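You operate a simulated robot arm through the tools that you are given. There is no shell and no other tool. Be economical: measure what you need, move in short steps, check, and stop when the job is done.

You run a simulated two-armed robot. Do the job below in one go: nothing can be reset, and whatever is moved stays where it is left.

## Task
Wipe up the spill on the parts table top with the cloth and put it back.

The check looks at the end state, three seconds after you hand in, the way a careful person would. Anything else that was tipped, shoved, dropped, spilled or broken makes it a failure. Flat cloth is picked up by pressing the open fingertips on it (5 to 10 N) and closing them slowly along it; thin cloth reads only 2 to 8 mm in the jaws.

## Robot
Two 7-joint arms with three-finger grippers on one trunk, on a base that drives. Base frame: it is fixed to the floor where the robot stands at the start and does not move with it; the origin is under the middle of the robot, x ahead of it, y to its left, z up; the surface under the hand at the start is at about z = 0.76. Lengths are in m, angles in rad, forces in N, time in s.
The left shoulder is at the start at [0.05, 0.154, 0.979], the right one opposite. With the tool pointing down near the work surface each hand reaches from about 0.24 to 0.64 m from the robot's upright axis, wherever it stands, measured 20 degrees to its own side. Payload 2.69 kg a hand.
The TCP of each hand is the grasp point between the finger pads, 0.029 m short of the fingertips. In the tool frame z runs along the fingers and y along their closing line. Largest opening 0.12 m; the body of the gripper starts 0.078 m behind the TCP.
Orientation is told as [roll, pitch, yaw] about the base's x, y, z axes, in that order, counted from this pose: with the fingers straight down and closing along the base's y, the tool's x points along the base's -x, its y along +y and its z along -z.

## Interface
- The arms move only by the tool servo_tool. It takes "left_moves", "right_moves" or both (then of equal length, played together; a hand with none holds still); each is a list of rows, each a list of 7 numbers: the shift along the tool's x, y, z in units of 250 mm (1.0 is 250 mm), then the turn, a rotation vector about the tool's x, y, z in units of 120 degrees (1.0 is 120 degrees), then the closure in counts, from 0 (fully open) to 255 (shut). In form: [[x, y, z, wx, wy, wz, grip], ...]. A call has 1 to 12 rows; each row is the pose to reach, as a shift and turn from the pose commanded when the call began, along the tool's axes at that moment. A call with a number of a shift or a turn outside -1 to 1 is refused whole. A row lasts 0.2 s, in which the tool goes at most 0.05 m and 0.15 rad; a call with a longer step from one row to the next is refused whole, and so is a gripper value outside its range. A pose out of reach is approached as far as the arm can. The call stops where the force on the tool passes 40 N (or 10 N more than at its start, if that is more) or the arm is blocked; 0.2 s more then pass. Each finger halts on what it meets, pressing with about 43 N; the grip force reading is that of the motor and also rises with nothing between the fingers. The clock runs only during rows and for 0.2 s after the last one: add rows that repeat a pose to give the fingers time. The reply holds the time, the measured pose of the TCP, the force on the tool along the base axes, the opening and the grip force, in the units named above and with some noise, with the torque about the TCP (base axes, N m) and any sound that the robot's microphone picked up.
- Cameras (640 x 400 px; columns grow to the right, rows downward): "scene" is now at [0.1618, 0.0303, 1.1305]; the picture's right is [0.35, -0.94, 0.00], its down [-0.51, -0.19, -0.84] and it looks along [0.79, 0.29, -0.54] (base axes); focal length 248 px, centre (320, 200). "left" rides on the left gripper at [0.063, 0, -0.104] in its tool frame; the picture's right is [0.00, 1.00, 0.00], its down [-0.83, 0.00, -0.56] and it looks along [-0.56, 0.00, 0.83] (tool axes); focal length 275 px, centre (320, 200). "right" rides on the right gripper at [0.063, 0, -0.104] in its tool frame; the picture's right is [0.00, 1.00, 0.00], its down [-0.83, 0.00, -0.56] and it looks along [-0.56, 0.00, 0.83] (tool axes); focal length 275 px, centre (320, 200). There is no depth. A picture from a camera that has moved, and an enlarged one, comes with that camera's place and axes in the base frame and with its lens.
- grab_frame(camera): a new picture of that camera. It takes no simulated time.
- move_column(by): slides the trunk up (or, below 0, down) by that many m; the arms and the scene camera ride with it, the base frame stays. It gives what a move gives, with no picture.
- roll_base(legs): drives the robot by 1 to 6 legs, each [ahead, left, turn to the left] in m, m and rad, along the robot's own axes; the way and the turn of a leg run together, so that a leg with both is an arc; at most 1.5 m and 3.142 rad a leg. The arms and the cameras ride along, it lands a little off, and it stops where it bumps. It gives what a move gives.
- aim_head(pan, tilt): turns the head with the scene camera to pan (to the left, within 1.396 rad either way) and tilt (down, from -0.506 to 1.204), counted from straight ahead of the robot. It gives what a move gives.
- zoom(camera, box): a new picture of the part [left, top, right, bottom] of that camera's present view, enlarged. It takes no simulated time.
- sign_off(): hands the job in; it is judged then, once.

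Work in short steps. Places have to be worked out from the pictures, the camera data and where the tool is seen: move nearer, look again, correct. Check each grasp and each placing, and mend what went wrong. You have 120 turns and 100 pictures in all, those below and enlarged ones among them. Open the grippers and draw the arms clear of the work before you hand the job in, unless the task says otherwise; then end with one line.

The tools are called as name(argument=value, ...) on one line, values as JSON. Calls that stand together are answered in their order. servo_tool: Moves the arms, as the interface text tells. Its arguments: {"type":"object","properties":{"left_moves":{"type":"array","items":{"type":"array","items":{"type":"number"}}},"right_moves":{"type":"array","items":{"type":"array","items":{"type":"number"}}}},"required":[]} The other tools are called the same way: move_column (by) slides the trunk up or down; roll_base (legs) drives the base; aim_head (pan, tilt) turns the head that bears the scene camera; grab_frame (camera) takes a picture; zoom (camera, box) takes an enlarged picture of a part of a camera's view; sign_off () hands the job in.

At the start:

```text
time: 0.0
left_tool_pos: [0.439, 0.3788, 0.9643]
left_ee_rot: [-0.001, -0.001, 0.001]
left_force: [0.0, -0.6, 0.2]
left_torque: [-0.01, -0.03, 0.0]
left_finger_gap: 0.12
left_finger_force: 0.1
right_tool_pos: [0.4055, -0.0163, 0.9751]
right_ee_rot: [0.002, -0.002, 0.001]
right_force: [-1.1, 0.8, 0.4]
right_torque: [0.0, 0.0, 0.01]
right_finger_gap: 0.12
right_finger_force: 0.2
trunk travel left (down, up): [-0.35, 0.088]
robot x, y, heading: [0.001, -0.0002, -0.001]
head pan, tilt: [0.356, 0.572]
```

scene: 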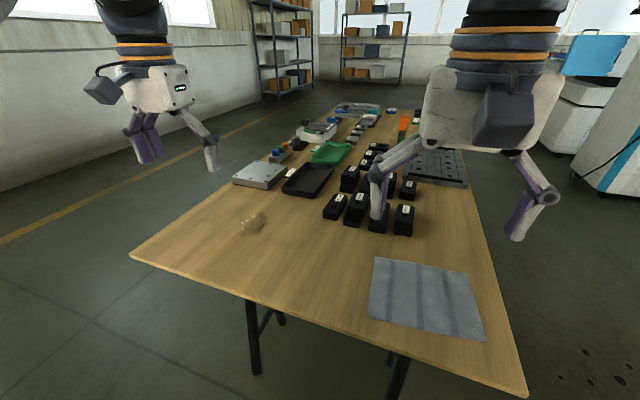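
right: 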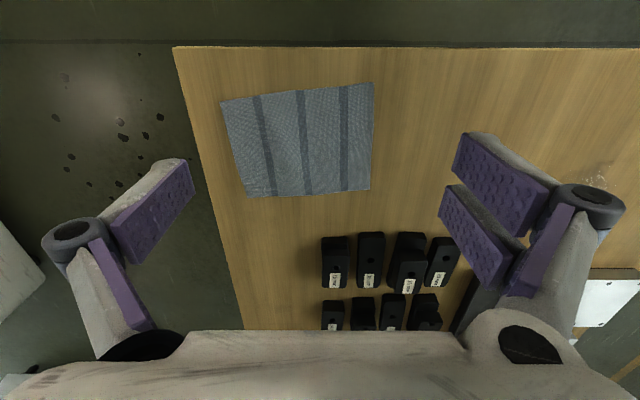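
left: 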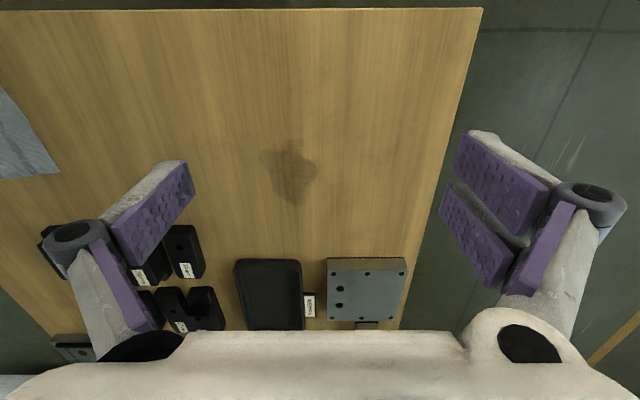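

The cloth lies flat at about (0.48, -0.04), spanning x 0.40–0.55 and y -0.125–0.05. The spill is at about (0.545, 0.34). The left arm can reach both, so I first clear the right arm to the right.

servo_tool(right_moves=[[0, -0.19, 0, 0, 0, 0, 0], [0, -0.38, 0, 0, 0, 0, 0], [0.03, -0.57, 0, 0, 0, 0, 0], [0.08, -0.75, 0, 0, 0, 0, 0], [0.14, -0.92, 0, 0, 0, 0, 0], [0.2, -1.0, 0, 0, 0, 0, 0]])

zoom(camera="left", box=[200, 100, 400, 225])

```text
time: 1.4
left_tool_pos: [0.4382, 0.3791, 0.9649]
left_ee_rot: [0.0, 0.0, 0.0]
left_force: [-0.4, 0.3, 0.5]
left_torque: [-0.04, 0.01, -0.02]
left_finger_gap: 0.1201
left_finger_force: 0.0
right_tool_pos: [0.3567, -0.2672, 0.973]
right_ee_rot: [0.0, -0.002, 0.0]
right_force: [0.4, -0.8, -0.7]
right_torque: [0.01, 0.03, -0.02]
right_finger_gap: 0.12
right_finger_force: 0.0
trunk travel left (down, up): [-0.35, 0.088]
robot x, y, heading: [-0.0027, -0.0015, -0.001]
head pan, tilt: [0.356, 0.572]
```

```text
3.20 times, centred on (300, 162) of left
camera zoom: at [0.3753, 0.38, 1.0687], right [0.0, 1.0, 0.0], down [0.83, 0.0, 0.56], along [0.56, 0.0, -0.83], focal length 881 px, centre (384, 320)
```

zoom: 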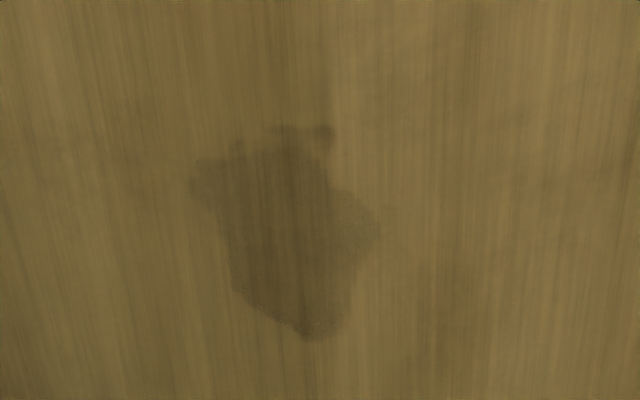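

The spill spans x 0.497–0.594 and y 0.303–0.378. Next I carry the left hand over toward the cloth at its present height.

servo_tool(left_moves=[[-0.02, -0.17, 0, 0, 0, 0, 0], [-0.04, -0.34, 0, 0, 0, 0, 0], [-0.06, -0.51, 0, 0, 0, 0, 0], [-0.07, -0.68, 0, 0, 0, 0, 0], [-0.08, -0.84, 0, 0, 0, 0, 0], [-0.08, -1.0, 0, 0, 0, 0, 0]])

servo_tool(left_moves=[[0, -0.17, 0, 0, 0, 0, 0], [0, -0.34, 0.0, 0, 0, 0, 0], [0, -0.51, 0.05, 0, 0, 0, 0], [0, -0.66, 0.12, 0, 0, 0, 0]])

grab_frame(camera="left")

grab_frame(camera="scene")

```text
time: 2.8
left_tool_pos: [0.5008, 0.1315, 0.966]
left_ee_rot: [0.002, 0.003, 0.002]
left_force: [0.6, 0.1, -0.9]
left_torque: [0.04, -0.04, 0.0]
left_finger_gap: 0.1198
left_finger_force: 0.0
left hand out of reach, approached as far as the arm can: row 3, 4, 5, 6
right_tool_pos: [0.356, -0.2677, 0.9734]
right_ee_rot: [-0.001, -0.003, 0.0]
right_force: [0.1, -0.6, 0.7]
right_torque: [0.01, 0.04, -0.02]
right_finger_gap: 0.1203
right_finger_force: 0.0
trunk travel left (down, up): [-0.35, 0.088]
robot x, y, heading: [0.0007, -0.0019, 0.002]
head pan, tilt: [0.356, 0.572]
```

```text
time: 3.8
left_tool_pos: [0.5, -0.0319, 0.936]
left_ee_rot: [0.0, 0.0, 0.003]
left_force: [-0.8, 0.1, -0.1]
left_torque: [0.02, 0.02, 0.04]
left_finger_gap: 0.1197
left_finger_force: 0.1
right_tool_pos: [0.3576, -0.2672, 0.9741]
right_ee_rot: [0.002, 0.0, 0.001]
right_force: [0.1, 0.5, -0.1]
right_torque: [-0.03, -0.01, 0.02]
right_finger_gap: 0.1199
right_finger_force: 0.0
trunk travel left (down, up): [-0.35, 0.088]
robot x, y, heading: [-0.0004, 0.0008, 0.001]
head pan, tilt: [0.356, 0.572]
```

```text
95 pictures are left
camera left: at [0.438, -0.0323, 1.0397], right [0.0, 1.0, 0.0], down [0.83, 0.0, 0.56], along [0.56, 0.0, -0.83], focal length 275 px, centre (320, 200)
```

left: 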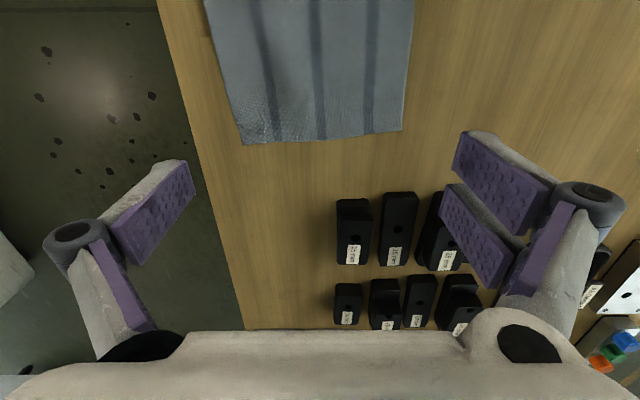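

```text
94 pictures are left
camera scene: at [0.1622, 0.03, 1.1304], right [0.35, -0.94, 0.0], down [-0.51, -0.19, -0.84], along [0.79, 0.29, -0.54], focal length 248 px, centre (320, 200)
```

scene: 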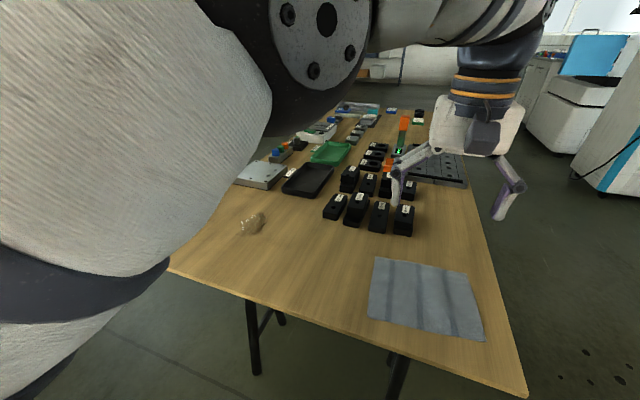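

The left arm runs into its inner reach limit here (x stopped at 0.50). A better plan is to return the left arm to its own side, then shift the base about 0.26 m left so the right arm reaches both cloth and spill.

servo_tool(left_moves=[[0, 0.17, -0.05, 0, 0, 0, 0], [0, 0.34, -0.1, 0, 0, 0, 0], [0, 0.51, -0.12, 0, 0, 0, 0], [0.02, 0.68, -0.12, 0, 0, 0, 0], [0.06, 0.84, -0.12, 0, 0, 0, 0], [0.1, 1.0, -0.12, 0, 0, 0, 0]])

servo_tool(left_moves=[[0, 0.17, 0, 0, 0, 0, 0], [0.1, 0.34, 0.0, 0, 0, 0, 0], [0.2, 0.5, 0, 0, 0, 0, 0], [0.3, 0.66, 0, 0, 0, 0, 0]])

roll_base(legs=[[0, 0.26, 0]])

aim_head(pan=0.0, tilt=0.75)

grab_frame(camera="scene")

```text
time: 5.2
left_tool_pos: [0.4748, 0.218, 0.9656]
left_ee_rot: [0.001, -0.003, 0.001]
left_force: [-0.5, 0.3, 0.7]
left_torque: [0.01, 0.0, -0.06]
left_finger_gap: 0.1201
left_finger_force: 0.0
right_tool_pos: [0.3574, -0.2667, 0.9747]
right_ee_rot: [0.001, -0.002, 0.001]
right_force: [0.8, 0.6, 0.0]
right_torque: [0.0, 0.02, -0.03]
right_finger_gap: 0.1198
right_finger_force: 0.0
trunk travel left (down, up): [-0.35, 0.088]
robot x, y, heading: [0.0017, -0.0016, -0.003]
head pan, tilt: [0.356, 0.572]
```

```text
time: 6.2
left_tool_pos: [0.4, 0.3838, 0.9662]
left_ee_rot: [0.0, 0.0, 0.001]
left_force: [-0.3, 0.1, 0.4]
left_torque: [-0.03, 0.01, 0.01]
left_finger_gap: 0.12
left_finger_force: 0.1
right_tool_pos: [0.3563, -0.2659, 0.9743]
right_ee_rot: [0.0, -0.002, 0.0]
right_force: [0.7, 0.5, -1.0]
right_torque: [-0.02, 0.0, -0.01]
right_finger_gap: 0.1197
right_finger_force: 0.1
trunk travel left (down, up): [-0.35, 0.088]
robot x, y, heading: [-0.0012, -0.0037, 0.003]
head pan, tilt: [0.356, 0.572]
```

```text
time: 8.8
left_tool_pos: [0.4019, 0.6415, 0.9662]
left_ee_rot: [0.001, 0.0, -0.002]
left_force: [0.1, 0.4, 0.6]
left_torque: [0.0, 0.0, 0.0]
left_finger_gap: 0.12
left_finger_force: 0.1
right_tool_pos: [0.3553, -0.0077, 0.9749]
right_ee_rot: [-0.001, -0.002, -0.001]
right_force: [0.1, 1.3, -0.1]
right_torque: [-0.05, 0.03, -0.01]
right_finger_gap: 0.1202
right_finger_force: 0.2
trunk travel left (down, up): [-0.35, 0.088]
robot x, y, heading: [0.0023, 0.2572, -0.004]
head pan, tilt: [0.356, 0.572]
```

```text
time: 9.6
left_tool_pos: [0.4005, 0.6416, 0.9663]
left_ee_rot: [0.0, -0.001, -0.002]
left_force: [0.6, -0.2, 0.1]
left_torque: [-0.01, 0.0, 0.01]
left_finger_gap: 0.1199
left_finger_force: 0.0
right_tool_pos: [0.3567, -0.0079, 0.9745]
right_ee_rot: [0.0, -0.002, -0.001]
right_force: [-0.7, 1.2, 0.3]
right_torque: [0.04, 0.04, 0.01]
right_finger_gap: 0.1198
right_finger_force: 0.0
trunk travel left (down, up): [-0.35, 0.088]
robot x, y, heading: [0.0008, 0.2601, -0.005]
head pan, tilt: [0.0, 0.75]
```

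```text
93 pictures are left
camera scene: at [0.1612, 0.2583, 1.1152], right [0.0, -1.0, 0.0], down [-0.68, 0.0, -0.73], along [0.73, 0.0, -0.68], focal length 248 px, centre (320, 200)
```

scene: 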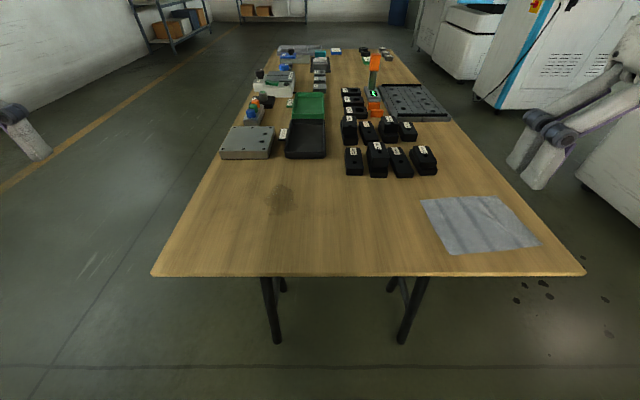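

The view is now clear and cloth and spill positions are confirmed. I bring the right hand over the cloth centre with the fingers partly open (about 5–6 cm).

servo_tool(right_moves=[[-0.12, -0.03, 0, 0, 0, 0, 60], [-0.25, -0.06, 0.1, 0, 0, 0, 130], [-0.37, -0.09, 0.2, 0, 0, 0, 130], [-0.49, -0.12, 0.32, 0, 0, 0, 130], [-0.49, -0.12, 0.48, 0, 0, 0, 130], [-0.49, -0.12, 0.64, 0, 0, 0, 130]])

grab_frame(camera="right")

grab_frame(camera="scene")

```text
time: 11.0
left_tool_pos: [0.4012, 0.6419, 0.9656]
left_ee_rot: [-0.001, 0.0, -0.002]
left_force: [0.7, -0.7, 0.6]
left_torque: [0.02, -0.01, 0.02]
left_finger_gap: 0.12
left_finger_force: 0.0
right_tool_pos: [0.4794, -0.0374, 0.8142]
right_ee_rot: [0.0, -0.004, -0.002]
right_force: [0.0, -0.2, 0.4]
right_torque: [0.0, 0.0, -0.02]
right_finger_gap: 0.0592
right_finger_force: 0.0
trunk travel left (down, up): [-0.35, 0.088]
robot x, y, heading: [-0.0003, 0.2592, -0.001]
head pan, tilt: [0.0, 0.75]
```

```text
92 pictures are left
camera right: at [0.4165, -0.0384, 0.9176], right [0.0, 1.0, 0.0], down [0.83, 0.0, 0.56], along [0.56, 0.0, -0.83], focal length 275 px, centre (320, 200)
```

right: 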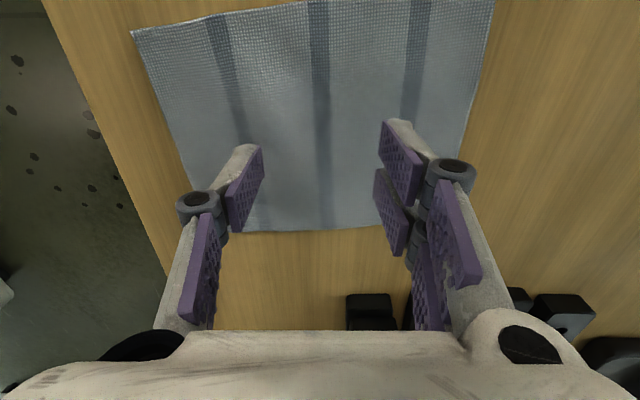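

```text
91 pictures are left
camera scene: at [0.1616, 0.2582, 1.1151], right [0.0, -1.0, 0.0], down [-0.68, 0.0, -0.73], along [0.73, 0.0, -0.68], focal length 248 px, centre (320, 200)
```

scene: 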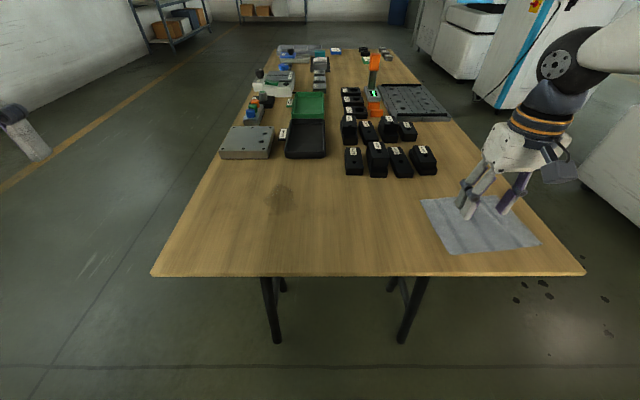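

Tips should be around 0.785, about 2.5 cm above the table. I step down gently.

servo_tool(right_moves=[[0, 0, 0.03, 0, 0, 0, 130], [0, 0, 0.06, 0, 0, 0, 130], [0, 0, 0.08, 0, 0, 0, 130], [0, 0, 0.09, 0, 0, 0, 130]])

```text
time: 12.0
left_tool_pos: [0.4019, 0.6411, 0.9666]
left_ee_rot: [0.0, 0.0, -0.002]
left_force: [0.0, -0.8, -0.2]
left_torque: [-0.01, -0.05, 0.0]
left_finger_gap: 0.1199
left_finger_force: 0.1
right_tool_pos: [0.4793, -0.0375, 0.793]
right_ee_rot: [0.0, 0.0, -0.002]
right_force: [-0.1, -0.6, 0.2]
right_torque: [0.04, 0.01, 0.0]
right_finger_gap: 0.0585
right_finger_force: 0.0
trunk travel left (down, up): [-0.35, 0.088]
robot x, y, heading: [-0.0023, 0.2582, -0.005]
head pan, tilt: [0.0, 0.75]
```

No contact yet at TCP z 0.793; I go on in 1 mm steps.

servo_tool(right_moves=[[0, 0, 0.004, 0, 0, 0, 130], [0, 0, 0.008, 0, 0, 0, 130], [0, 0, 0.012, 0, 0, 0, 130], [0, 0, 0.014, 0, 0, 0, 130]])

```text
time: 13.0
left_tool_pos: [0.4022, 0.6411, 0.9657]
left_ee_rot: [0.0, 0.0, -0.002]
left_force: [0.8, -0.4, 1.0]
left_torque: [-0.02, 0.0, 0.01]
left_finger_gap: 0.1196
left_finger_force: 0.1
right_tool_pos: [0.4793, -0.0368, 0.7884]
right_ee_rot: [0.0, -0.001, -0.002]
right_force: [-0.5, 0.6, -0.4]
right_torque: [0.03, 0.03, -0.01]
right_finger_gap: 0.0589
right_finger_force: 0.0
trunk travel left (down, up): [-0.35, 0.088]
robot x, y, heading: [0.0007, 0.2578, 0.002]
head pan, tilt: [0.0, 0.75]
```

Still no force; a few more millimetres.

servo_tool(right_moves=[[0, 0, 0.004, 0, 0, 0, 130], [0, 0, 0.007, 0, 0, 0, 130], [0, 0, 0.01, 0, 0, 0, 130]])

```text
time: 13.8
left_tool_pos: [0.3998, 0.6403, 0.9664]
left_ee_rot: [0.001, -0.001, -0.002]
left_force: [-0.3, 0.3, -0.5]
left_torque: [0.04, -0.01, 0.0]
left_finger_gap: 0.12
left_finger_force: 0.0
right_tool_pos: [0.4793, -0.0362, 0.7889]
right_ee_rot: [-0.001, -0.005, -0.001]
right_force: [-0.9, 0.2, 20.8]
right_torque: [0.13, 0.06, -0.01]
right_finger_gap: 0.0595
right_finger_force: 7.7
trunk travel left (down, up): [-0.35, 0.088]
robot x, y, heading: [0.0002, 0.2601, 0.005]
head pan, tilt: [0.0, 0.75]
```

Contact at about TCP z 0.788, with 21 N. I back off about 1.2 mm to reach 5–10 N, then close slowly.

servo_tool(right_moves=[[0, 0, -0.005, 0, 0, 0, 130], [0, 0, -0.005, 0, 0, 0, 142], [0, 0, -0.005, 0, 0, 0, 154], [0, 0, -0.005, 0, 0, 0, 166]])

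grab_frame(camera="right")

```text
time: 14.8
left_tool_pos: [0.4006, 0.6418, 0.967]
left_ee_rot: [0.0, -0.003, -0.002]
left_force: [0.6, -0.6, 0.7]
left_torque: [0.0, 0.02, 0.01]
left_finger_gap: 0.12
left_finger_force: 0.0
right_tool_pos: [0.4785, -0.0374, 0.7892]
right_ee_rot: [-0.001, -0.005, -0.002]
right_force: [1.7, -0.3, 23.0]
right_torque: [0.15, -0.04, 0.01]
right_finger_gap: 0.0427
right_finger_force: 0.0
trunk travel left (down, up): [-0.35, 0.088]
robot x, y, heading: [0.0005, 0.258, -0.006]
head pan, tilt: [0.0, 0.75]
```

```text
90 pictures are left
camera right: at [0.4152, -0.0378, 0.892], right [0.0, 1.0, 0.0], down [0.83, 0.0, 0.56], along [0.56, 0.0, -0.83], focal length 275 px, centre (320, 200)
```

right: 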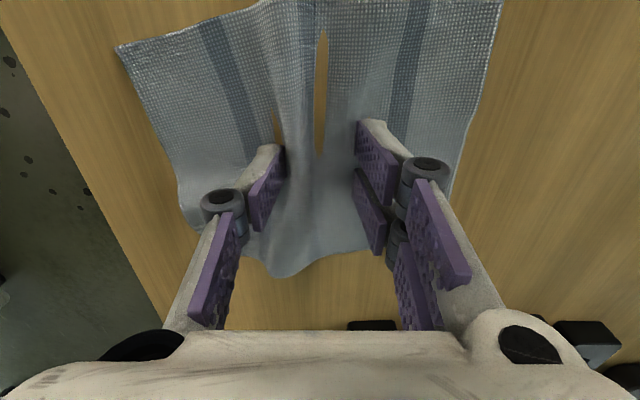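

The cloth is folding up between the fingers. The force is still about 23 N, so I raise another 1 mm and continue closing slowly.

servo_tool(right_moves=[[0, 0, -0.004, 0, 0, 0, 178], [0, 0, -0.004, 0, 0, 0, 190], [0, 0, -0.004, 0, 0, 0, 202], [0, 0, -0.004, 0, 0, 0, 214], [0, 0, -0.004, 0, 0, 0, 226], [0, 0, -0.004, 0, 0, 0, 238], [0, 0, -0.004, 0, 0, 0, 255], [0, 0, -0.004, 0, 0, 0, 255]])

grab_frame(camera="right")

zoom(camera="scene", box=[380, 130, 600, 270])

```text
time: 16.6
left_tool_pos: [0.4012, 0.6428, 0.9661]
left_ee_rot: [0.001, -0.001, -0.002]
left_force: [0.5, -0.3, 0.6]
left_torque: [-0.01, 0.02, -0.05]
left_finger_gap: 0.12
left_finger_force: 0.1
right_tool_pos: [0.4784, -0.0372, 0.7878]
right_ee_rot: [0.0, 0.0, 0.001]
right_force: [-0.7, 4.2, 7.1]
right_torque: [-0.29, -0.03, 0.01]
right_finger_gap: 0.0013
right_finger_force: 30.7
trunk travel left (down, up): [-0.35, 0.088]
robot x, y, heading: [-0.0039, 0.2626, 0.002]
head pan, tilt: [0.0, 0.75]
```

```text
89 pictures are left
camera right: at [0.4155, -0.0378, 0.8917], right [0.0, 1.0, 0.0], down [0.83, 0.0, 0.56], along [0.56, 0.0, -0.83], focal length 275 px, centre (320, 200)
```

right: 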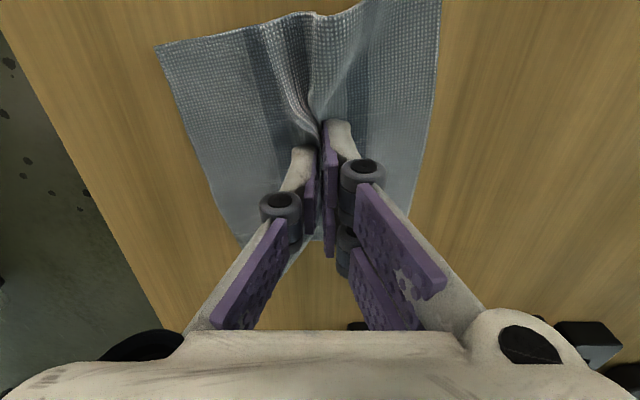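

```text
2.86 times, centred on (490, 200) of scene
camera zoom: at [0.161, 0.2586, 1.1151], right [0.0, -1.0, 0.0], down [-0.68, 0.0, -0.73], along [0.73, 0.0, -0.68], focal length 709 px, centre (-166, 200)
```

zoom: 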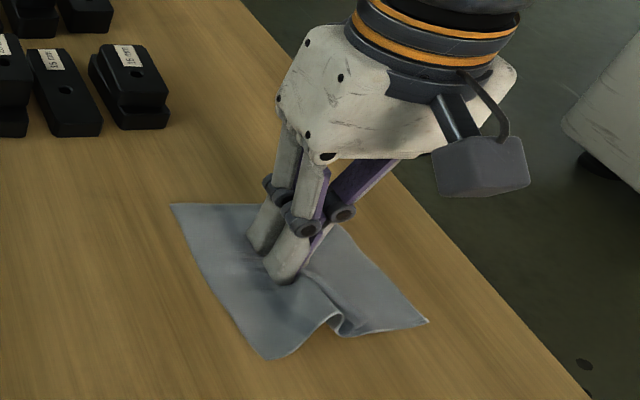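

The cloth is gathered, but the gap of 1.3 mm is a little thin for a real grip. I lift 3 cm to test it.

servo_tool(right_moves=[[0, 0, -0.03, 0, 0, 0, 255], [0, 0, -0.06, 0, 0, 0, 255], [0, 0, -0.09, 0, 0, 0, 255], [0, 0, -0.12, 0, 0, 0, 255]])

zoom(camera="scene", box=[380, 130, 600, 270])

```text
time: 17.6
left_tool_pos: [0.4028, 0.6407, 0.9665]
left_ee_rot: [0.001, -0.001, -0.002]
left_force: [-0.6, 0.1, 0.1]
left_torque: [0.0, 0.01, 0.0]
left_finger_gap: 0.1201
left_finger_force: 0.1
right_tool_pos: [0.4792, -0.0371, 0.8183]
right_ee_rot: [0.0, 0.0, 0.0]
right_force: [0.1, 0.0, 0.9]
right_torque: [-0.09, 0.01, -0.02]
right_finger_gap: 0.0023
right_finger_force: 30.8
trunk travel left (down, up): [-0.35, 0.088]
robot x, y, heading: [-0.0014, 0.2559, 0.0]
head pan, tilt: [0.0, 0.75]
```

```text
2.86 times, centred on (490, 200) of scene
camera zoom: at [0.1611, 0.2585, 1.1152], right [0.0, -1.0, 0.0], down [-0.68, 0.0, -0.73], along [0.73, 0.0, -0.68], focal length 709 px, centre (-166, 200)
```

zoom: 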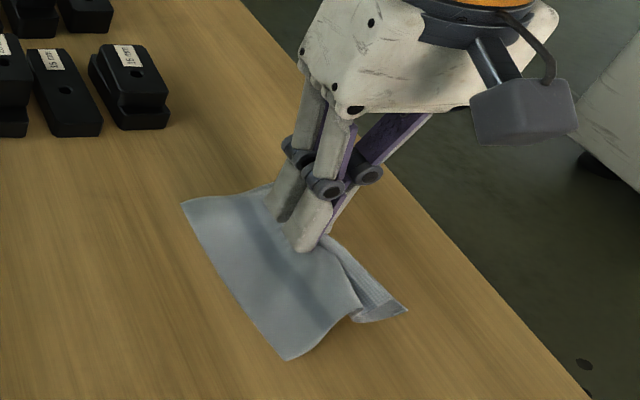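

The cloth is held at its centre (gap 2.3 mm). I raise it slightly and carry it left at x ≈ 0.48, clear of the boxes.

servo_tool(right_moves=[[0, 0, -0.08, 0, 0, 0, 255], [0, 0.05, -0.16, 0, 0, 0, 255], [0, 0.2, -0.2, 0, 0, 0, 255], [0, 0.36, -0.2, 0, 0, 0, 255], [0, 0.52, -0.2, 0, 0, 0, 255], [0, 0.68, -0.2, 0, 0, 0, 255], [0, 0.84, -0.2, 0, 0, 0, 255], [0, 1.0, -0.2, 0, 0, 0, 255]])

servo_tool(right_moves=[[0, 0.14, 0, 0, 0, 0, 255], [0, 0.28, 0, 0, 0, 0, 255], [0, 0.42, 0, 0, 0, 0, 255], [-0.1, 0.5, 0, 0, 0, 0, 255], [-0.22, 0.5, 0, 0, 0, 0, 255]])

grab_frame(camera="scene")

```text
time: 19.4
left_tool_pos: [0.4013, 0.6409, 0.9664]
left_ee_rot: [0.001, 0.0, -0.003]
left_force: [-1.0, -1.1, -0.3]
left_torque: [-0.03, 0.02, -0.02]
left_finger_gap: 0.1199
left_finger_force: 0.0
right_tool_pos: [0.4799, 0.2125, 0.8675]
right_ee_rot: [0.001, 0.0, -0.001]
right_force: [-0.3, 0.0, 0.6]
right_torque: [-0.09, -0.02, 0.01]
right_finger_gap: 0.0018
right_finger_force: 32.0
trunk travel left (down, up): [-0.35, 0.088]
robot x, y, heading: [0.0016, 0.2592, -0.005]
head pan, tilt: [0.0, 0.75]
```

```text
time: 20.6
left_tool_pos: [0.4012, 0.6413, 0.9677]
left_ee_rot: [0.002, 0.0, -0.002]
left_force: [0.4, -1.0, -0.2]
left_torque: [0.0, -0.03, -0.04]
left_finger_gap: 0.12
left_finger_force: 0.0
right_tool_pos: [0.5072, 0.3359, 0.8717]
right_ee_rot: [0.005, -0.002, -0.008]
right_force: [-0.5, 0.4, -0.6]
right_torque: [-0.05, 0.04, 0.01]
right_finger_gap: 0.0024
right_finger_force: 33.5
right hand out of reach, approached as far as the arm can: row 5
trunk travel left (down, up): [-0.35, 0.088]
robot x, y, heading: [-0.002, 0.2574, -0.002]
head pan, tilt: [0.0, 0.75]
```

```text
86 pictures are left
camera scene: at [0.1608, 0.2583, 1.1152], right [0.0, -1.0, 0.0], down [-0.68, 0.0, -0.73], along [0.73, 0.0, -0.68], focal length 248 px, centre (320, 200)
```

scene: 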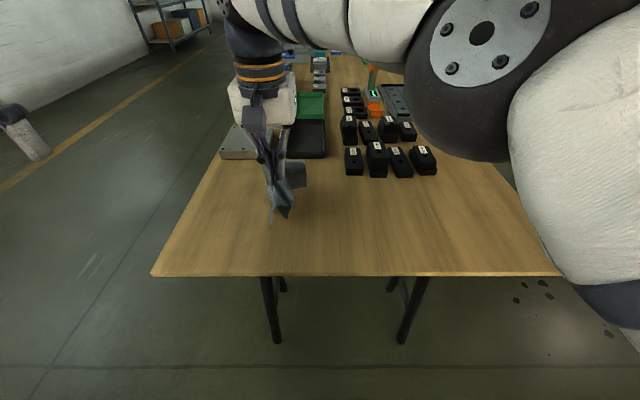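

The spill is slightly beyond the right hand's reach from here. I draw the hand back right by 0.2 m, then roll the base 0.2 m further left.

servo_tool(right_moves=[[0, -0.16, 0, 0, 0, 0, 255], [0, -0.32, 0, 0, 0, 0, 255], [0, -0.48, 0, 0, 0, 0, 255], [0, -0.64, 0, 0, 0, 0, 255], [0, -0.8, 0, 0, 0, 0, 255]])

roll_base(legs=[[0, 0.2, 0]])

grab_frame(camera="scene")

grab_frame(camera="right")

```text
time: 21.8
left_tool_pos: [0.4008, 0.6411, 0.9664]
left_ee_rot: [0.0, 0.0, -0.001]
left_force: [-0.4, -0.7, -1.1]
left_torque: [0.0, 0.0, -0.04]
left_finger_gap: 0.12
left_finger_force: 0.0
right_tool_pos: [0.5047, 0.1359, 0.8677]
right_ee_rot: [0.0, -0.002, -0.001]
right_force: [0.2, -0.1, -0.3]
right_torque: [0.01, -0.02, 0.01]
right_finger_gap: 0.0025
right_finger_force: 33.0
trunk travel left (down, up): [-0.35, 0.088]
robot x, y, heading: [-0.0003, 0.2571, -0.001]
head pan, tilt: [0.0, 0.75]
```

```text
time: 24.0
left_tool_pos: [0.4014, 0.8384, 0.9663]
left_ee_rot: [0.0, 0.0, -0.002]
left_force: [0.1, 0.9, -0.4]
left_torque: [-0.03, -0.01, 0.0]
left_finger_gap: 0.1201
left_finger_force: 0.1
right_tool_pos: [0.5039, 0.3343, 0.8679]
right_ee_rot: [-0.001, -0.002, -0.002]
right_force: [-0.3, 1.0, 1.0]
right_torque: [0.12, -0.08, -0.05]
right_finger_gap: 0.0016
right_finger_force: 31.1
trunk travel left (down, up): [-0.35, 0.088]
robot x, y, heading: [-0.0022, 0.4596, -0.005]
head pan, tilt: [0.0, 0.75]
```

```text
85 pictures are left
camera scene: at [0.1615, 0.4563, 1.1151], right [0.0, -1.0, 0.0], down [-0.68, 0.0, -0.73], along [0.73, 0.0, -0.68], focal length 248 px, centre (320, 200)
```

scene: 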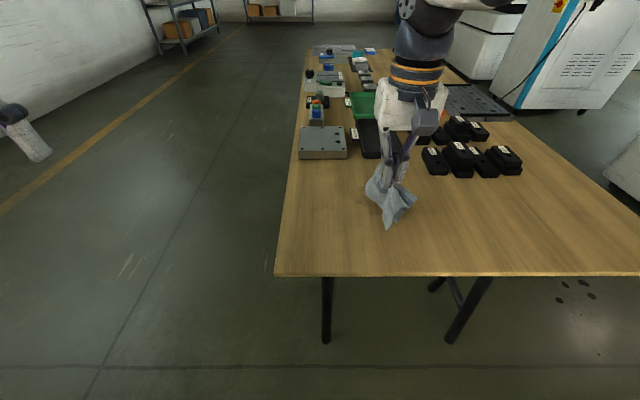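

```text
84 pictures are left
camera right: at [0.441, 0.3339, 0.9715], right [0.0, 1.0, 0.0], down [0.83, 0.0, 0.56], along [0.56, 0.0, -0.83], focal length 275 px, centre (320, 200)
```

right: 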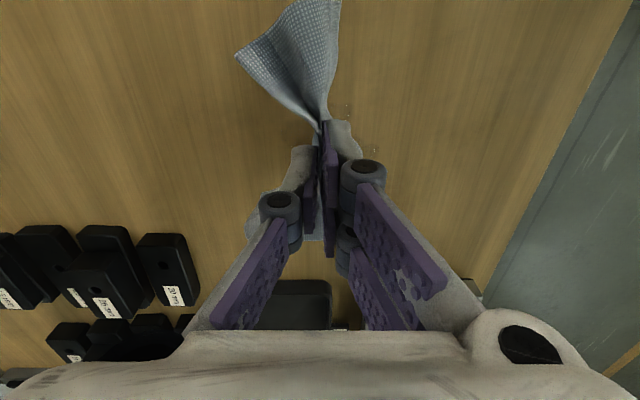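

The hand can now comfortably reach. I lower the cloth onto the spill at about (0.545, 0.34).

servo_tool(right_moves=[[-0.08, 0.012, 0.05, 0, 0, 0, 255], [-0.16, 0.024, 0.1, 0, 0, 0, 255], [-0.16, 0.024, 0.18, 0, 0, 0, 255], [-0.16, 0.024, 0.25, 0, 0, 0, 255], [-0.16, 0.024, 0.28, 0, 0, 0, 255], [-0.16, 0.024, 0.3, 0, 0, 0, 255], [-0.16, 0.024, 0.31, 0, 0, 0, 255]])

grab_frame(camera="scene")

grab_frame(camera="right")

```text
time: 25.6
left_tool_pos: [0.4012, 0.8389, 0.9659]
left_ee_rot: [0.001, 0.0, -0.002]
left_force: [0.5, -0.9, -1.2]
left_torque: [0.02, -0.04, 0.01]
left_finger_gap: 0.1202
left_finger_force: 0.1
right_tool_pos: [0.5441, 0.339, 0.7914]
right_ee_rot: [0.002, -0.001, -0.003]
right_force: [0.8, -0.9, 5.5]
right_torque: [-0.06, -0.17, 0.02]
right_finger_gap: 0.0015
right_finger_force: 30.4
trunk travel left (down, up): [-0.35, 0.088]
robot x, y, heading: [-0.0007, 0.4563, 0.003]
head pan, tilt: [0.0, 0.75]
```

```text
83 pictures are left
camera scene: at [0.1613, 0.4561, 1.1152], right [0.0, -1.0, 0.0], down [-0.68, 0.0, -0.73], along [0.73, 0.0, -0.68], focal length 248 px, centre (320, 200)
```

scene: 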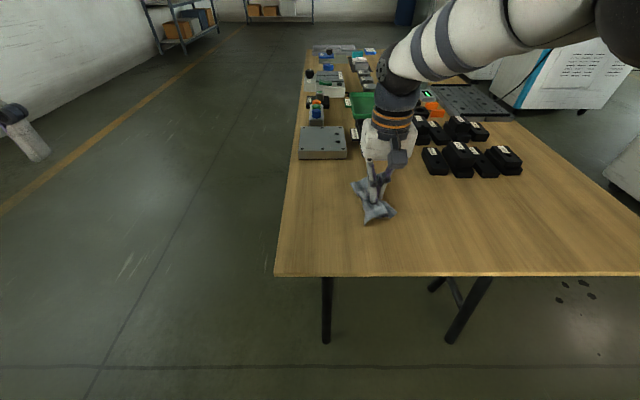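

```text
82 pictures are left
camera right: at [0.4809, 0.3399, 0.8941], right [0.0, 1.0, 0.0], down [0.83, 0.0, 0.56], along [0.56, 0.0, -0.83], focal length 275 px, centre (320, 200)
```

right: 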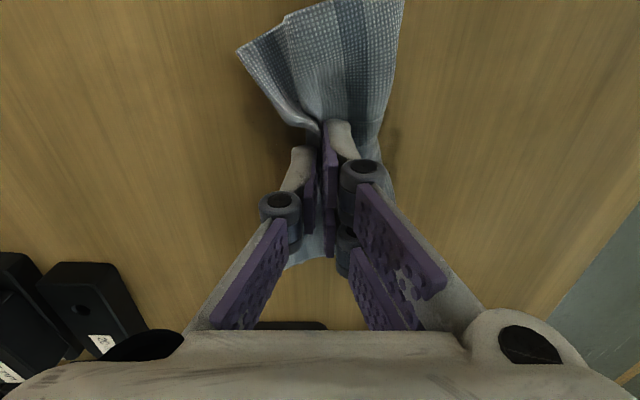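

The cloth is down with light contact (5.5 N). I press about 1 mm more and wipe in lanes along y across the spill.

servo_tool(right_moves=[[0, 0.1, 0.003, 0, 0, 0, 255], [0, 0.2, 0.004, 0, 0, 0, 255], [0, 0.06, 0.004, 0, 0, 0, 255], [0, -0.08, 0.004, 0, 0, 0, 255], [0, -0.2, 0.004, 0, 0, 0, 255], [0.12, -0.2, 0.004, 0, 0, 0, 255], [0.12, -0.06, 0.004, 0, 0, 0, 255], [0.12, 0.08, 0.004, 0, 0, 0, 255], [0.12, 0.2, 0.004, 0, 0, 0, 255], [0.22, 0.12, 0.004, 0, 0, 0, 255], [0.22, -0.02, 0.004, 0, 0, 0, 255], [0.22, -0.16, 0.004, 0, 0, 0, 255]])

grab_frame(camera="scene")

grab_frame(camera="right")

```text
time: 28.2
left_tool_pos: [0.4016, 0.839, 0.9659]
left_ee_rot: [0.0, 0.001, -0.002]
left_force: [0.3, -0.4, -0.2]
left_torque: [-0.01, -0.02, -0.01]
left_finger_gap: 0.1201
left_finger_force: 0.0
right_tool_pos: [0.4893, 0.2987, 0.7884]
right_ee_rot: [0.001, 0.0, -0.002]
right_force: [-1.3, 3.5, 0.5]
right_torque: [-0.45, -0.02, -0.05]
right_finger_gap: 0.0013
right_finger_force: 29.0
trunk travel left (down, up): [-0.35, 0.088]
robot x, y, heading: [-0.0011, 0.4551, 0.0]
head pan, tilt: [0.0, 0.75]
```

```text
81 pictures are left
camera scene: at [0.1613, 0.4557, 1.1152], right [0.0, -1.0, 0.0], down [-0.68, 0.0, -0.73], along [0.73, 0.0, -0.68], focal length 248 px, centre (320, 200)
```

scene: 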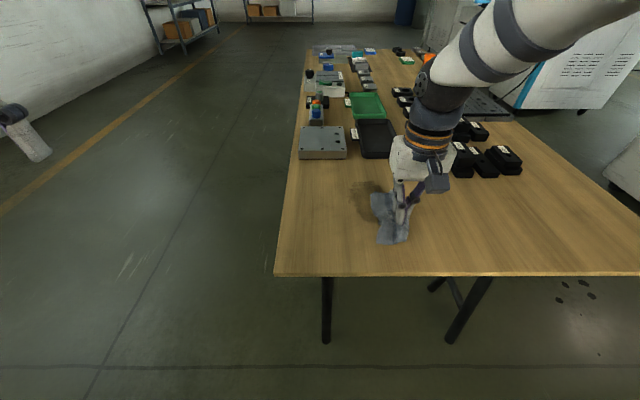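

```text
80 pictures are left
camera right: at [0.4255, 0.2987, 0.892], right [0.0, 1.0, 0.0], down [0.83, 0.0, 0.56], along [0.56, 0.0, -0.83], focal length 275 px, centre (320, 200)
```

right: 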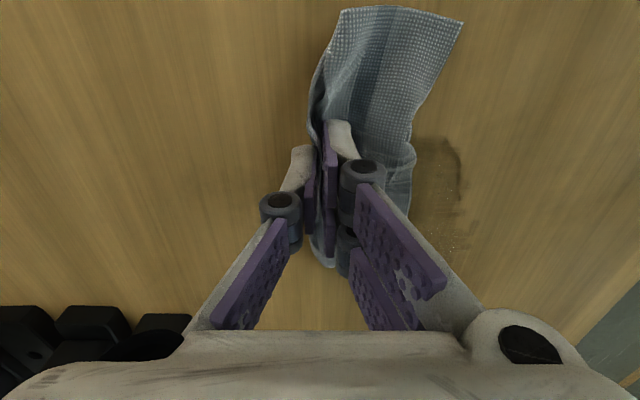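

The spill is partly wiped, with remains around x 0.49–0.56, y 0.35–0.385. I wipe again, pressing slightly more and reaching further left.

servo_tool(right_moves=[[0, 0.16, 0.006, 0, 0, 0, 255], [0, 0.32, 0.008, 0, 0, 0, 255], [0, 0.46, 0.008, 0, 0, 0, 255], [-0.1, 0.46, 0.008, 0, 0, 0, 255], [-0.1, 0.3, 0.008, 0, 0, 0, 255], [-0.1, 0.14, 0.008, 0, 0, 0, 255], [-0.1, 0.0, 0.008, 0, 0, 0, 255], [-0.2, 0.0, 0.008, 0, 0, 0, 255], [-0.2, 0.16, 0.008, 0, 0, 0, 255], [-0.2, 0.32, 0.008, 0, 0, 0, 255], [-0.2, 0.46, 0.008, 0, 0, 0, 255]])

servo_tool(right_moves=[[-0.1, 0, 0, 0, 0, 0, 255], [-0.1, -0.16, 0, 0, 0, 0, 255], [-0.1, -0.32, 0, 0, 0, 0, 255], [-0.1, -0.46, 0, 0, 0, 0, 255], [-0.2, -0.46, 0, 0, 0, 0, 255], [-0.2, -0.3, 0, 0, 0, 0, 255], [-0.2, -0.14, 0, 0, 0, 0, 255], [-0.2, 0.0, 0, 0, 0, 0, 255]])

grab_frame(camera="scene")

grab_frame(camera="right")

```text
time: 30.6
left_tool_pos: [0.4022, 0.8393, 0.9661]
left_ee_rot: [-0.001, -0.001, -0.001]
left_force: [0.5, 0.0, -0.4]
left_torque: [0.01, 0.0, -0.01]
left_finger_gap: 0.12
left_finger_force: 0.0
right_tool_pos: [0.54, 0.4172, 0.7886]
right_ee_rot: [-0.001, -0.003, -0.002]
right_force: [0.6, 3.6, 11.0]
right_torque: [0.21, 0.11, 0.02]
right_finger_gap: 0.002
right_finger_force: 29.4
trunk travel left (down, up): [-0.35, 0.088]
robot x, y, heading: [-0.0011, 0.4555, -0.0]
head pan, tilt: [0.0, 0.75]
```

```text
time: 32.4
left_tool_pos: [0.4017, 0.8394, 0.9669]
left_ee_rot: [0.0, -0.002, -0.003]
left_force: [-0.5, 1.4, 0.5]
left_torque: [0.0, 0.01, 0.01]
left_finger_gap: 0.1199
left_finger_force: 0.0
right_tool_pos: [0.5823, 0.4152, 0.7875]
right_ee_rot: [0.003, -0.001, -0.002]
right_force: [1.4, 5.8, 7.8]
right_torque: [1.1, -0.12, -0.03]
right_finger_gap: 0.0014
right_finger_force: 28.4
right hand out of reach, approached as far as the arm can: row 8
trunk travel left (down, up): [-0.35, 0.088]
robot x, y, heading: [0.0032, 0.4577, -0.002]
head pan, tilt: [0.0, 0.75]
```

```text
79 pictures are left
camera scene: at [0.1605, 0.4564, 1.1153], right [0.0, -1.0, 0.0], down [-0.68, 0.0, -0.73], along [0.73, 0.0, -0.68], focal length 248 px, centre (320, 200)
```

scene: 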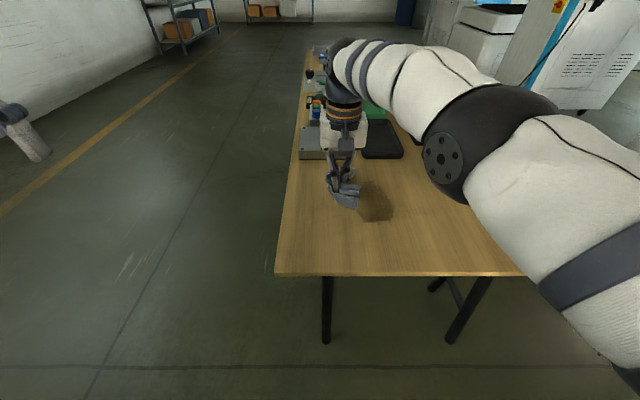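

```text
78 pictures are left
camera right: at [0.519, 0.4138, 0.8913], right [0.0, 1.0, 0.0], down [0.83, 0.0, 0.56], along [0.56, 0.0, -0.83], focal length 275 px, centre (320, 200)
```

right: 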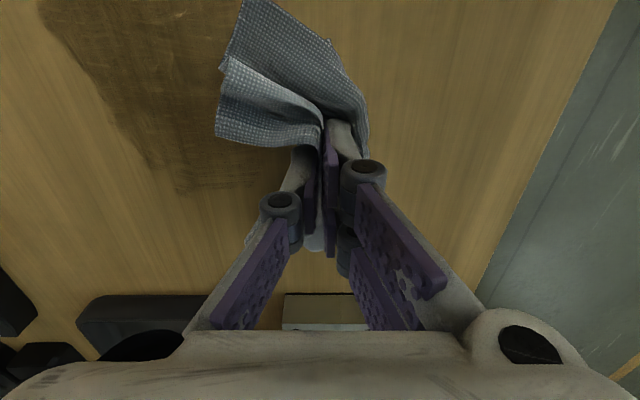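

The patch still looks visible; I zoom in to judge how much remains.

zoom(camera="scene", box=[300, 150, 460, 250])

```text
4.00 times, centred on (380, 200) of scene
camera zoom: at [0.1605, 0.4564, 1.1153], right [0.0, -1.0, 0.0], down [-0.68, 0.0, -0.73], along [0.73, 0.0, -0.68], focal length 993 px, centre (80, 200)
```

zoom: 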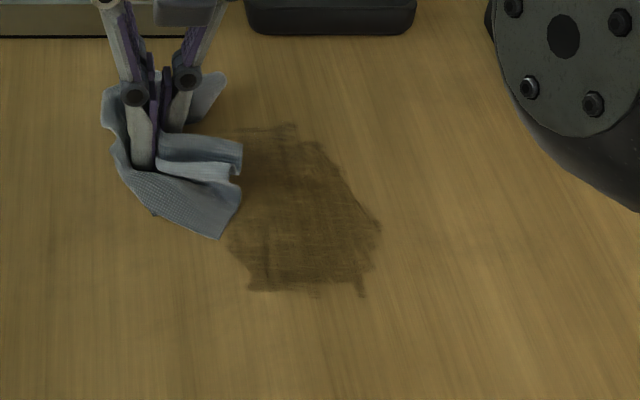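

The spill is thinned but smeared, now x 0.48–0.60 and y 0.30–0.385. Pressure under the fingertips does the work, so I make fine lanes about 1.5 cm apart with a firmer press.

servo_tool(right_moves=[[0, -0.1, 0.002, 0, 0, 0, 255], [0, -0.24, 0.004, 0, 0, 0, 255], [0, -0.38, 0.004, 0, 0, 0, 255], [0, -0.52, 0.004, 0, 0, 0, 255], [0.05, -0.4, 0.004, 0, 0, 0, 255], [0.05, -0.26, 0.004, 0, 0, 0, 255], [0.05, -0.1, 0.004, 0, 0, 0, 255], [0.1, -0.2, 0.004, 0, 0, 0, 255], [0.1, -0.36, 0.004, 0, 0, 0, 255], [0.1, -0.52, 0.004, 0, 0, 0, 255]])

zoom(camera="scene", box=[300, 150, 460, 250])

```text
time: 34.6
left_tool_pos: [0.3993, 0.8392, 0.9654]
left_ee_rot: [0.0, -0.003, -0.002]
left_force: [0.0, -0.1, -0.4]
left_torque: [-0.01, 0.01, -0.02]
left_finger_gap: 0.1201
left_finger_force: 0.2
right_tool_pos: [0.5566, 0.2829, 0.7875]
right_ee_rot: [0.001, -0.005, -0.001]
right_force: [0.1, 8.4, 28.1]
right_torque: [0.97, 0.12, 0.0]
right_finger_gap: 0.0043
right_finger_force: 35.5
trunk travel left (down, up): [-0.35, 0.088]
robot x, y, heading: [-0.0005, 0.457, -0.002]
head pan, tilt: [0.0, 0.75]
```

```text
4.00 times, centred on (380, 200) of scene
camera zoom: at [0.1597, 0.4568, 1.1155], right [0.0, -1.0, 0.0], down [-0.68, 0.0, -0.73], along [0.73, 0.0, -0.68], focal length 993 px, centre (80, 200)
```

zoom: 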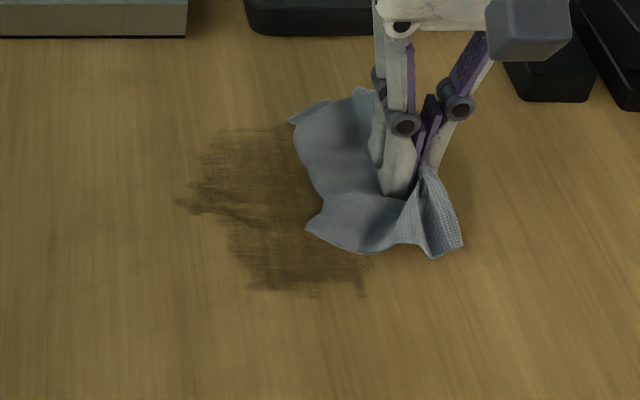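

It's thinning progressively. I continue the lanes toward the near side with slightly less press.

servo_tool(right_moves=[[0.05, 0.1, -0.003, 0, 0, 0, 255], [0.05, 0.24, -0.003, 0, 0, 0, 255], [0.05, 0.4, -0.003, 0, 0, 0, 255], [0.1, 0.48, -0.003, 0, 0, 0, 255], [0.1, 0.34, -0.003, 0, 0, 0, 255], [0.1, 0.2, -0.003, 0, 0, 0, 255], [0.1, 0.04, -0.003, 0, 0, 0, 255], [0.15, 0.0, -0.003, 0, 0, 0, 255], [0.15, 0.14, -0.003, 0, 0, 0, 255], [0.15, 0.3, -0.003, 0, 0, 0, 255], [0.15, 0.44, -0.003, 0, 0, 0, 255]])

servo_tool(right_moves=[[0.05, 0, 0, 0, 0, 0, 255], [0.05, -0.14, 0, 0, 0, 0, 255], [0.05, -0.28, 0, 0, 0, 0, 255], [0.05, -0.42, 0, 0, 0, 0, 255], [0.1, -0.42, 0, 0, 0, 0, 255], [0.1, -0.28, 0, 0, 0, 0, 255], [0.1, -0.14, 0, 0, 0, 0, 255], [0.1, 0.0, 0, 0, 0, 0, 255], [0.15, 0.0, 0, 0, 0, 0, 255], [0.15, -0.14, 0, 0, 0, 0, 255], [0.15, -0.28, 0, 0, 0, 0, 255], [0.15, -0.44, 0, 0, 0, 0, 255]])

zoom(camera="scene", box=[300, 150, 460, 250])

```text
time: 37.0
left_tool_pos: [0.4014, 0.8401, 0.9662]
left_ee_rot: [0.002, -0.002, -0.002]
left_force: [-0.8, -1.0, 0.4]
left_torque: [0.0, -0.03, 0.01]
left_finger_gap: 0.1203
left_finger_force: 0.0
right_tool_pos: [0.5191, 0.3941, 0.7886]
right_ee_rot: [0.003, -0.003, -0.001]
right_force: [1.8, 1.9, 12.9]
right_torque: [-0.15, 0.11, 0.03]
right_finger_gap: 0.0023
right_finger_force: 31.2
trunk travel left (down, up): [-0.35, 0.088]
robot x, y, heading: [0.0001, 0.4625, -0.004]
head pan, tilt: [0.0, 0.75]
```

```text
time: 39.6
left_tool_pos: [0.4007, 0.8395, 0.9667]
left_ee_rot: [0.0, -0.001, -0.001]
left_force: [0.2, 0.2, 0.6]
left_torque: [0.01, 0.0, 0.04]
left_finger_gap: 0.1199
left_finger_force: 0.1
right_tool_pos: [0.4814, 0.283, 0.7883]
right_ee_rot: [-0.001, -0.004, -0.002]
right_force: [2.1, 8.5, 21.6]
right_torque: [0.86, -0.11, 0.0]
right_finger_gap: 0.0014
right_finger_force: 28.5
trunk travel left (down, up): [-0.35, 0.088]
robot x, y, heading: [0.0015, 0.4607, -0.006]
head pan, tilt: [0.0, 0.75]
```

```text
4.00 times, centred on (380, 200) of scene
camera zoom: at [0.1599, 0.4566, 1.1155], right [0.0, -1.0, 0.0], down [-0.68, 0.0, -0.73], along [0.73, 0.0, -0.68], focal length 993 px, centre (80, 200)
```

zoom: 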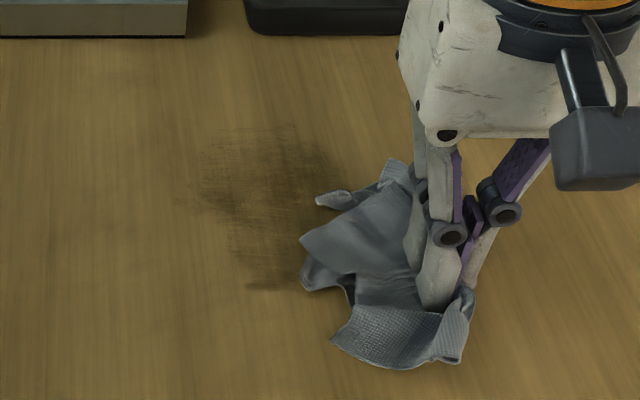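

The stain is thinning well. Next pass: strokes along x from 0.48 to 0.60, with lanes stepping from y 0.30 to 0.40.

servo_tool(right_moves=[[0, 0.08, -0.001, 0, 0, 0, 255], [-0.16, 0.08, -0.001, 0, 0, 0, 255], [-0.32, 0.08, -0.001, 0, 0, 0, 255], [-0.48, 0.08, -0.001, 0, 0, 0, 255], [-0.44, 0.14, -0.001, 0, 0, 0, 255], [-0.28, 0.14, -0.001, 0, 0, 0, 255], [-0.12, 0.14, -0.001, 0, 0, 0, 255], [0.02, 0.14, -0.001, 0, 0, 0, 255], [0.0, 0.2, -0.001, 0, 0, 0, 255], [-0.16, 0.2, -0.001, 0, 0, 0, 255], [-0.32, 0.2, -0.001, 0, 0, 0, 255], [-0.48, 0.2, -0.001, 0, 0, 0, 255]])

servo_tool(right_moves=[[0, 0.06, 0, 0, 0, 0, 255], [0.16, 0.06, 0, 0, 0, 0, 255], [0.32, 0.06, 0, 0, 0, 0, 255], [0.48, 0.06, 0, 0, 0, 0, 255], [0.46, 0.12, 0, 0, 0, 0, 255], [0.3, 0.12, 0, 0, 0, 0, 255], [0.14, 0.12, 0, 0, 0, 0, 255], [0, 0.12, 0, 0, 0, 0, 255], [0, 0.18, 0, 0, 0, 0, 255], [0.16, 0.18, 0, 0, 0, 0, 255], [0.32, 0.18, 0, 0, 0, 0, 255], [0.48, 0.18, 0, 0, 0, 0, 255]])

servo_tool(right_moves=[[0, 0.06, 0, 0, 0, 0, 255], [-0.16, 0.06, 0, 0, 0, 0, 255], [-0.32, 0.06, 0, 0, 0, 0, 255], [-0.48, 0.06, 0, 0, 0, 0, 255], [-0.32, 0.1, 0, 0, 0, 0, 255], [-0.16, 0.1, 0, 0, 0, 0, 255], [0, 0.1, 0, 0, 0, 0, 255]])

zoom(camera="scene", box=[300, 150, 460, 250])

```text
time: 42.2
left_tool_pos: [0.4016, 0.8391, 0.9657]
left_ee_rot: [0.0, -0.001, -0.002]
left_force: [0.3, -0.3, 0.6]
left_torque: [-0.01, 0.04, 0.03]
left_finger_gap: 0.1199
left_finger_force: 0.1
right_tool_pos: [0.5901, 0.3349, 0.7892]
right_ee_rot: [0.0, 0.023, 0.0]
right_force: [-1.0, 7.1, 11.1]
right_torque: [0.2, 0.05, -0.03]
right_finger_gap: 0.0023
right_finger_force: 29.6
trunk travel left (down, up): [-0.35, 0.088]
robot x, y, heading: [-0.0009, 0.4569, -0.004]
head pan, tilt: [0.0, 0.75]
stopped in row 12 (right hand): the force on the tool passed its limit at 111 N (the readings are from after the stop); the commanded pose is now the measured one
```

```text
time: 44.8
left_tool_pos: [0.4017, 0.8391, 0.9649]
left_ee_rot: [0.0, 0.001, -0.002]
left_force: [-0.2, -0.7, -0.4]
left_torque: [0.03, 0.01, 0.0]
left_finger_gap: 0.1198
left_finger_force: 0.0
right_tool_pos: [0.5763, 0.4059, 0.7923]
right_ee_rot: [-0.002, 0.033, 0.0]
right_force: [0.4, 4.7, 3.0]
right_torque: [0.18, 0.0, 0.01]
right_finger_gap: 0.0013
right_finger_force: 28.9
right hand out of reach, approached as far as the arm can: row 10, 11, 12
trunk travel left (down, up): [-0.35, 0.088]
robot x, y, heading: [-0.0012, 0.4604, -0.002]
head pan, tilt: [0.0, 0.75]
```

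```text
time: 46.4
left_tool_pos: [0.4026, 0.8385, 0.9654]
left_ee_rot: [0.001, -0.001, -0.002]
left_force: [0.4, 1.2, -1.2]
left_torque: [-0.01, 0.01, -0.01]
left_finger_gap: 0.1202
left_finger_force: 0.0
right_tool_pos: [0.5714, 0.4277, 0.7905]
right_ee_rot: [-0.003, 0.03, -0.002]
right_force: [0.1, 1.3, 4.7]
right_torque: [-0.17, -0.04, -0.03]
right_finger_gap: 0.0033
right_finger_force: 31.4
right hand out of reach, approached as far as the arm can: row 1, 2, 3, 4, 5, 6, 7
trunk travel left (down, up): [-0.35, 0.088]
robot x, y, heading: [0.0011, 0.4596, -0.001]
head pan, tilt: [0.0, 0.75]
```

```text
4.00 times, centred on (380, 200) of scene
camera zoom: at [0.1616, 0.4565, 1.1151], right [0.0, -1.0, 0.0], down [-0.68, 0.0, -0.73], along [0.73, 0.0, -0.68], focal length 993 px, centre (80, 200)
```

zoom: 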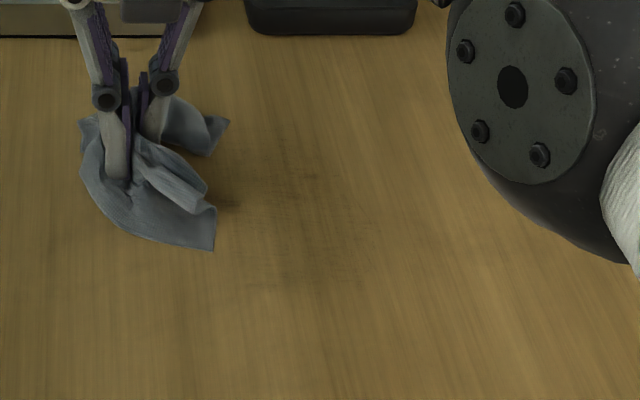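

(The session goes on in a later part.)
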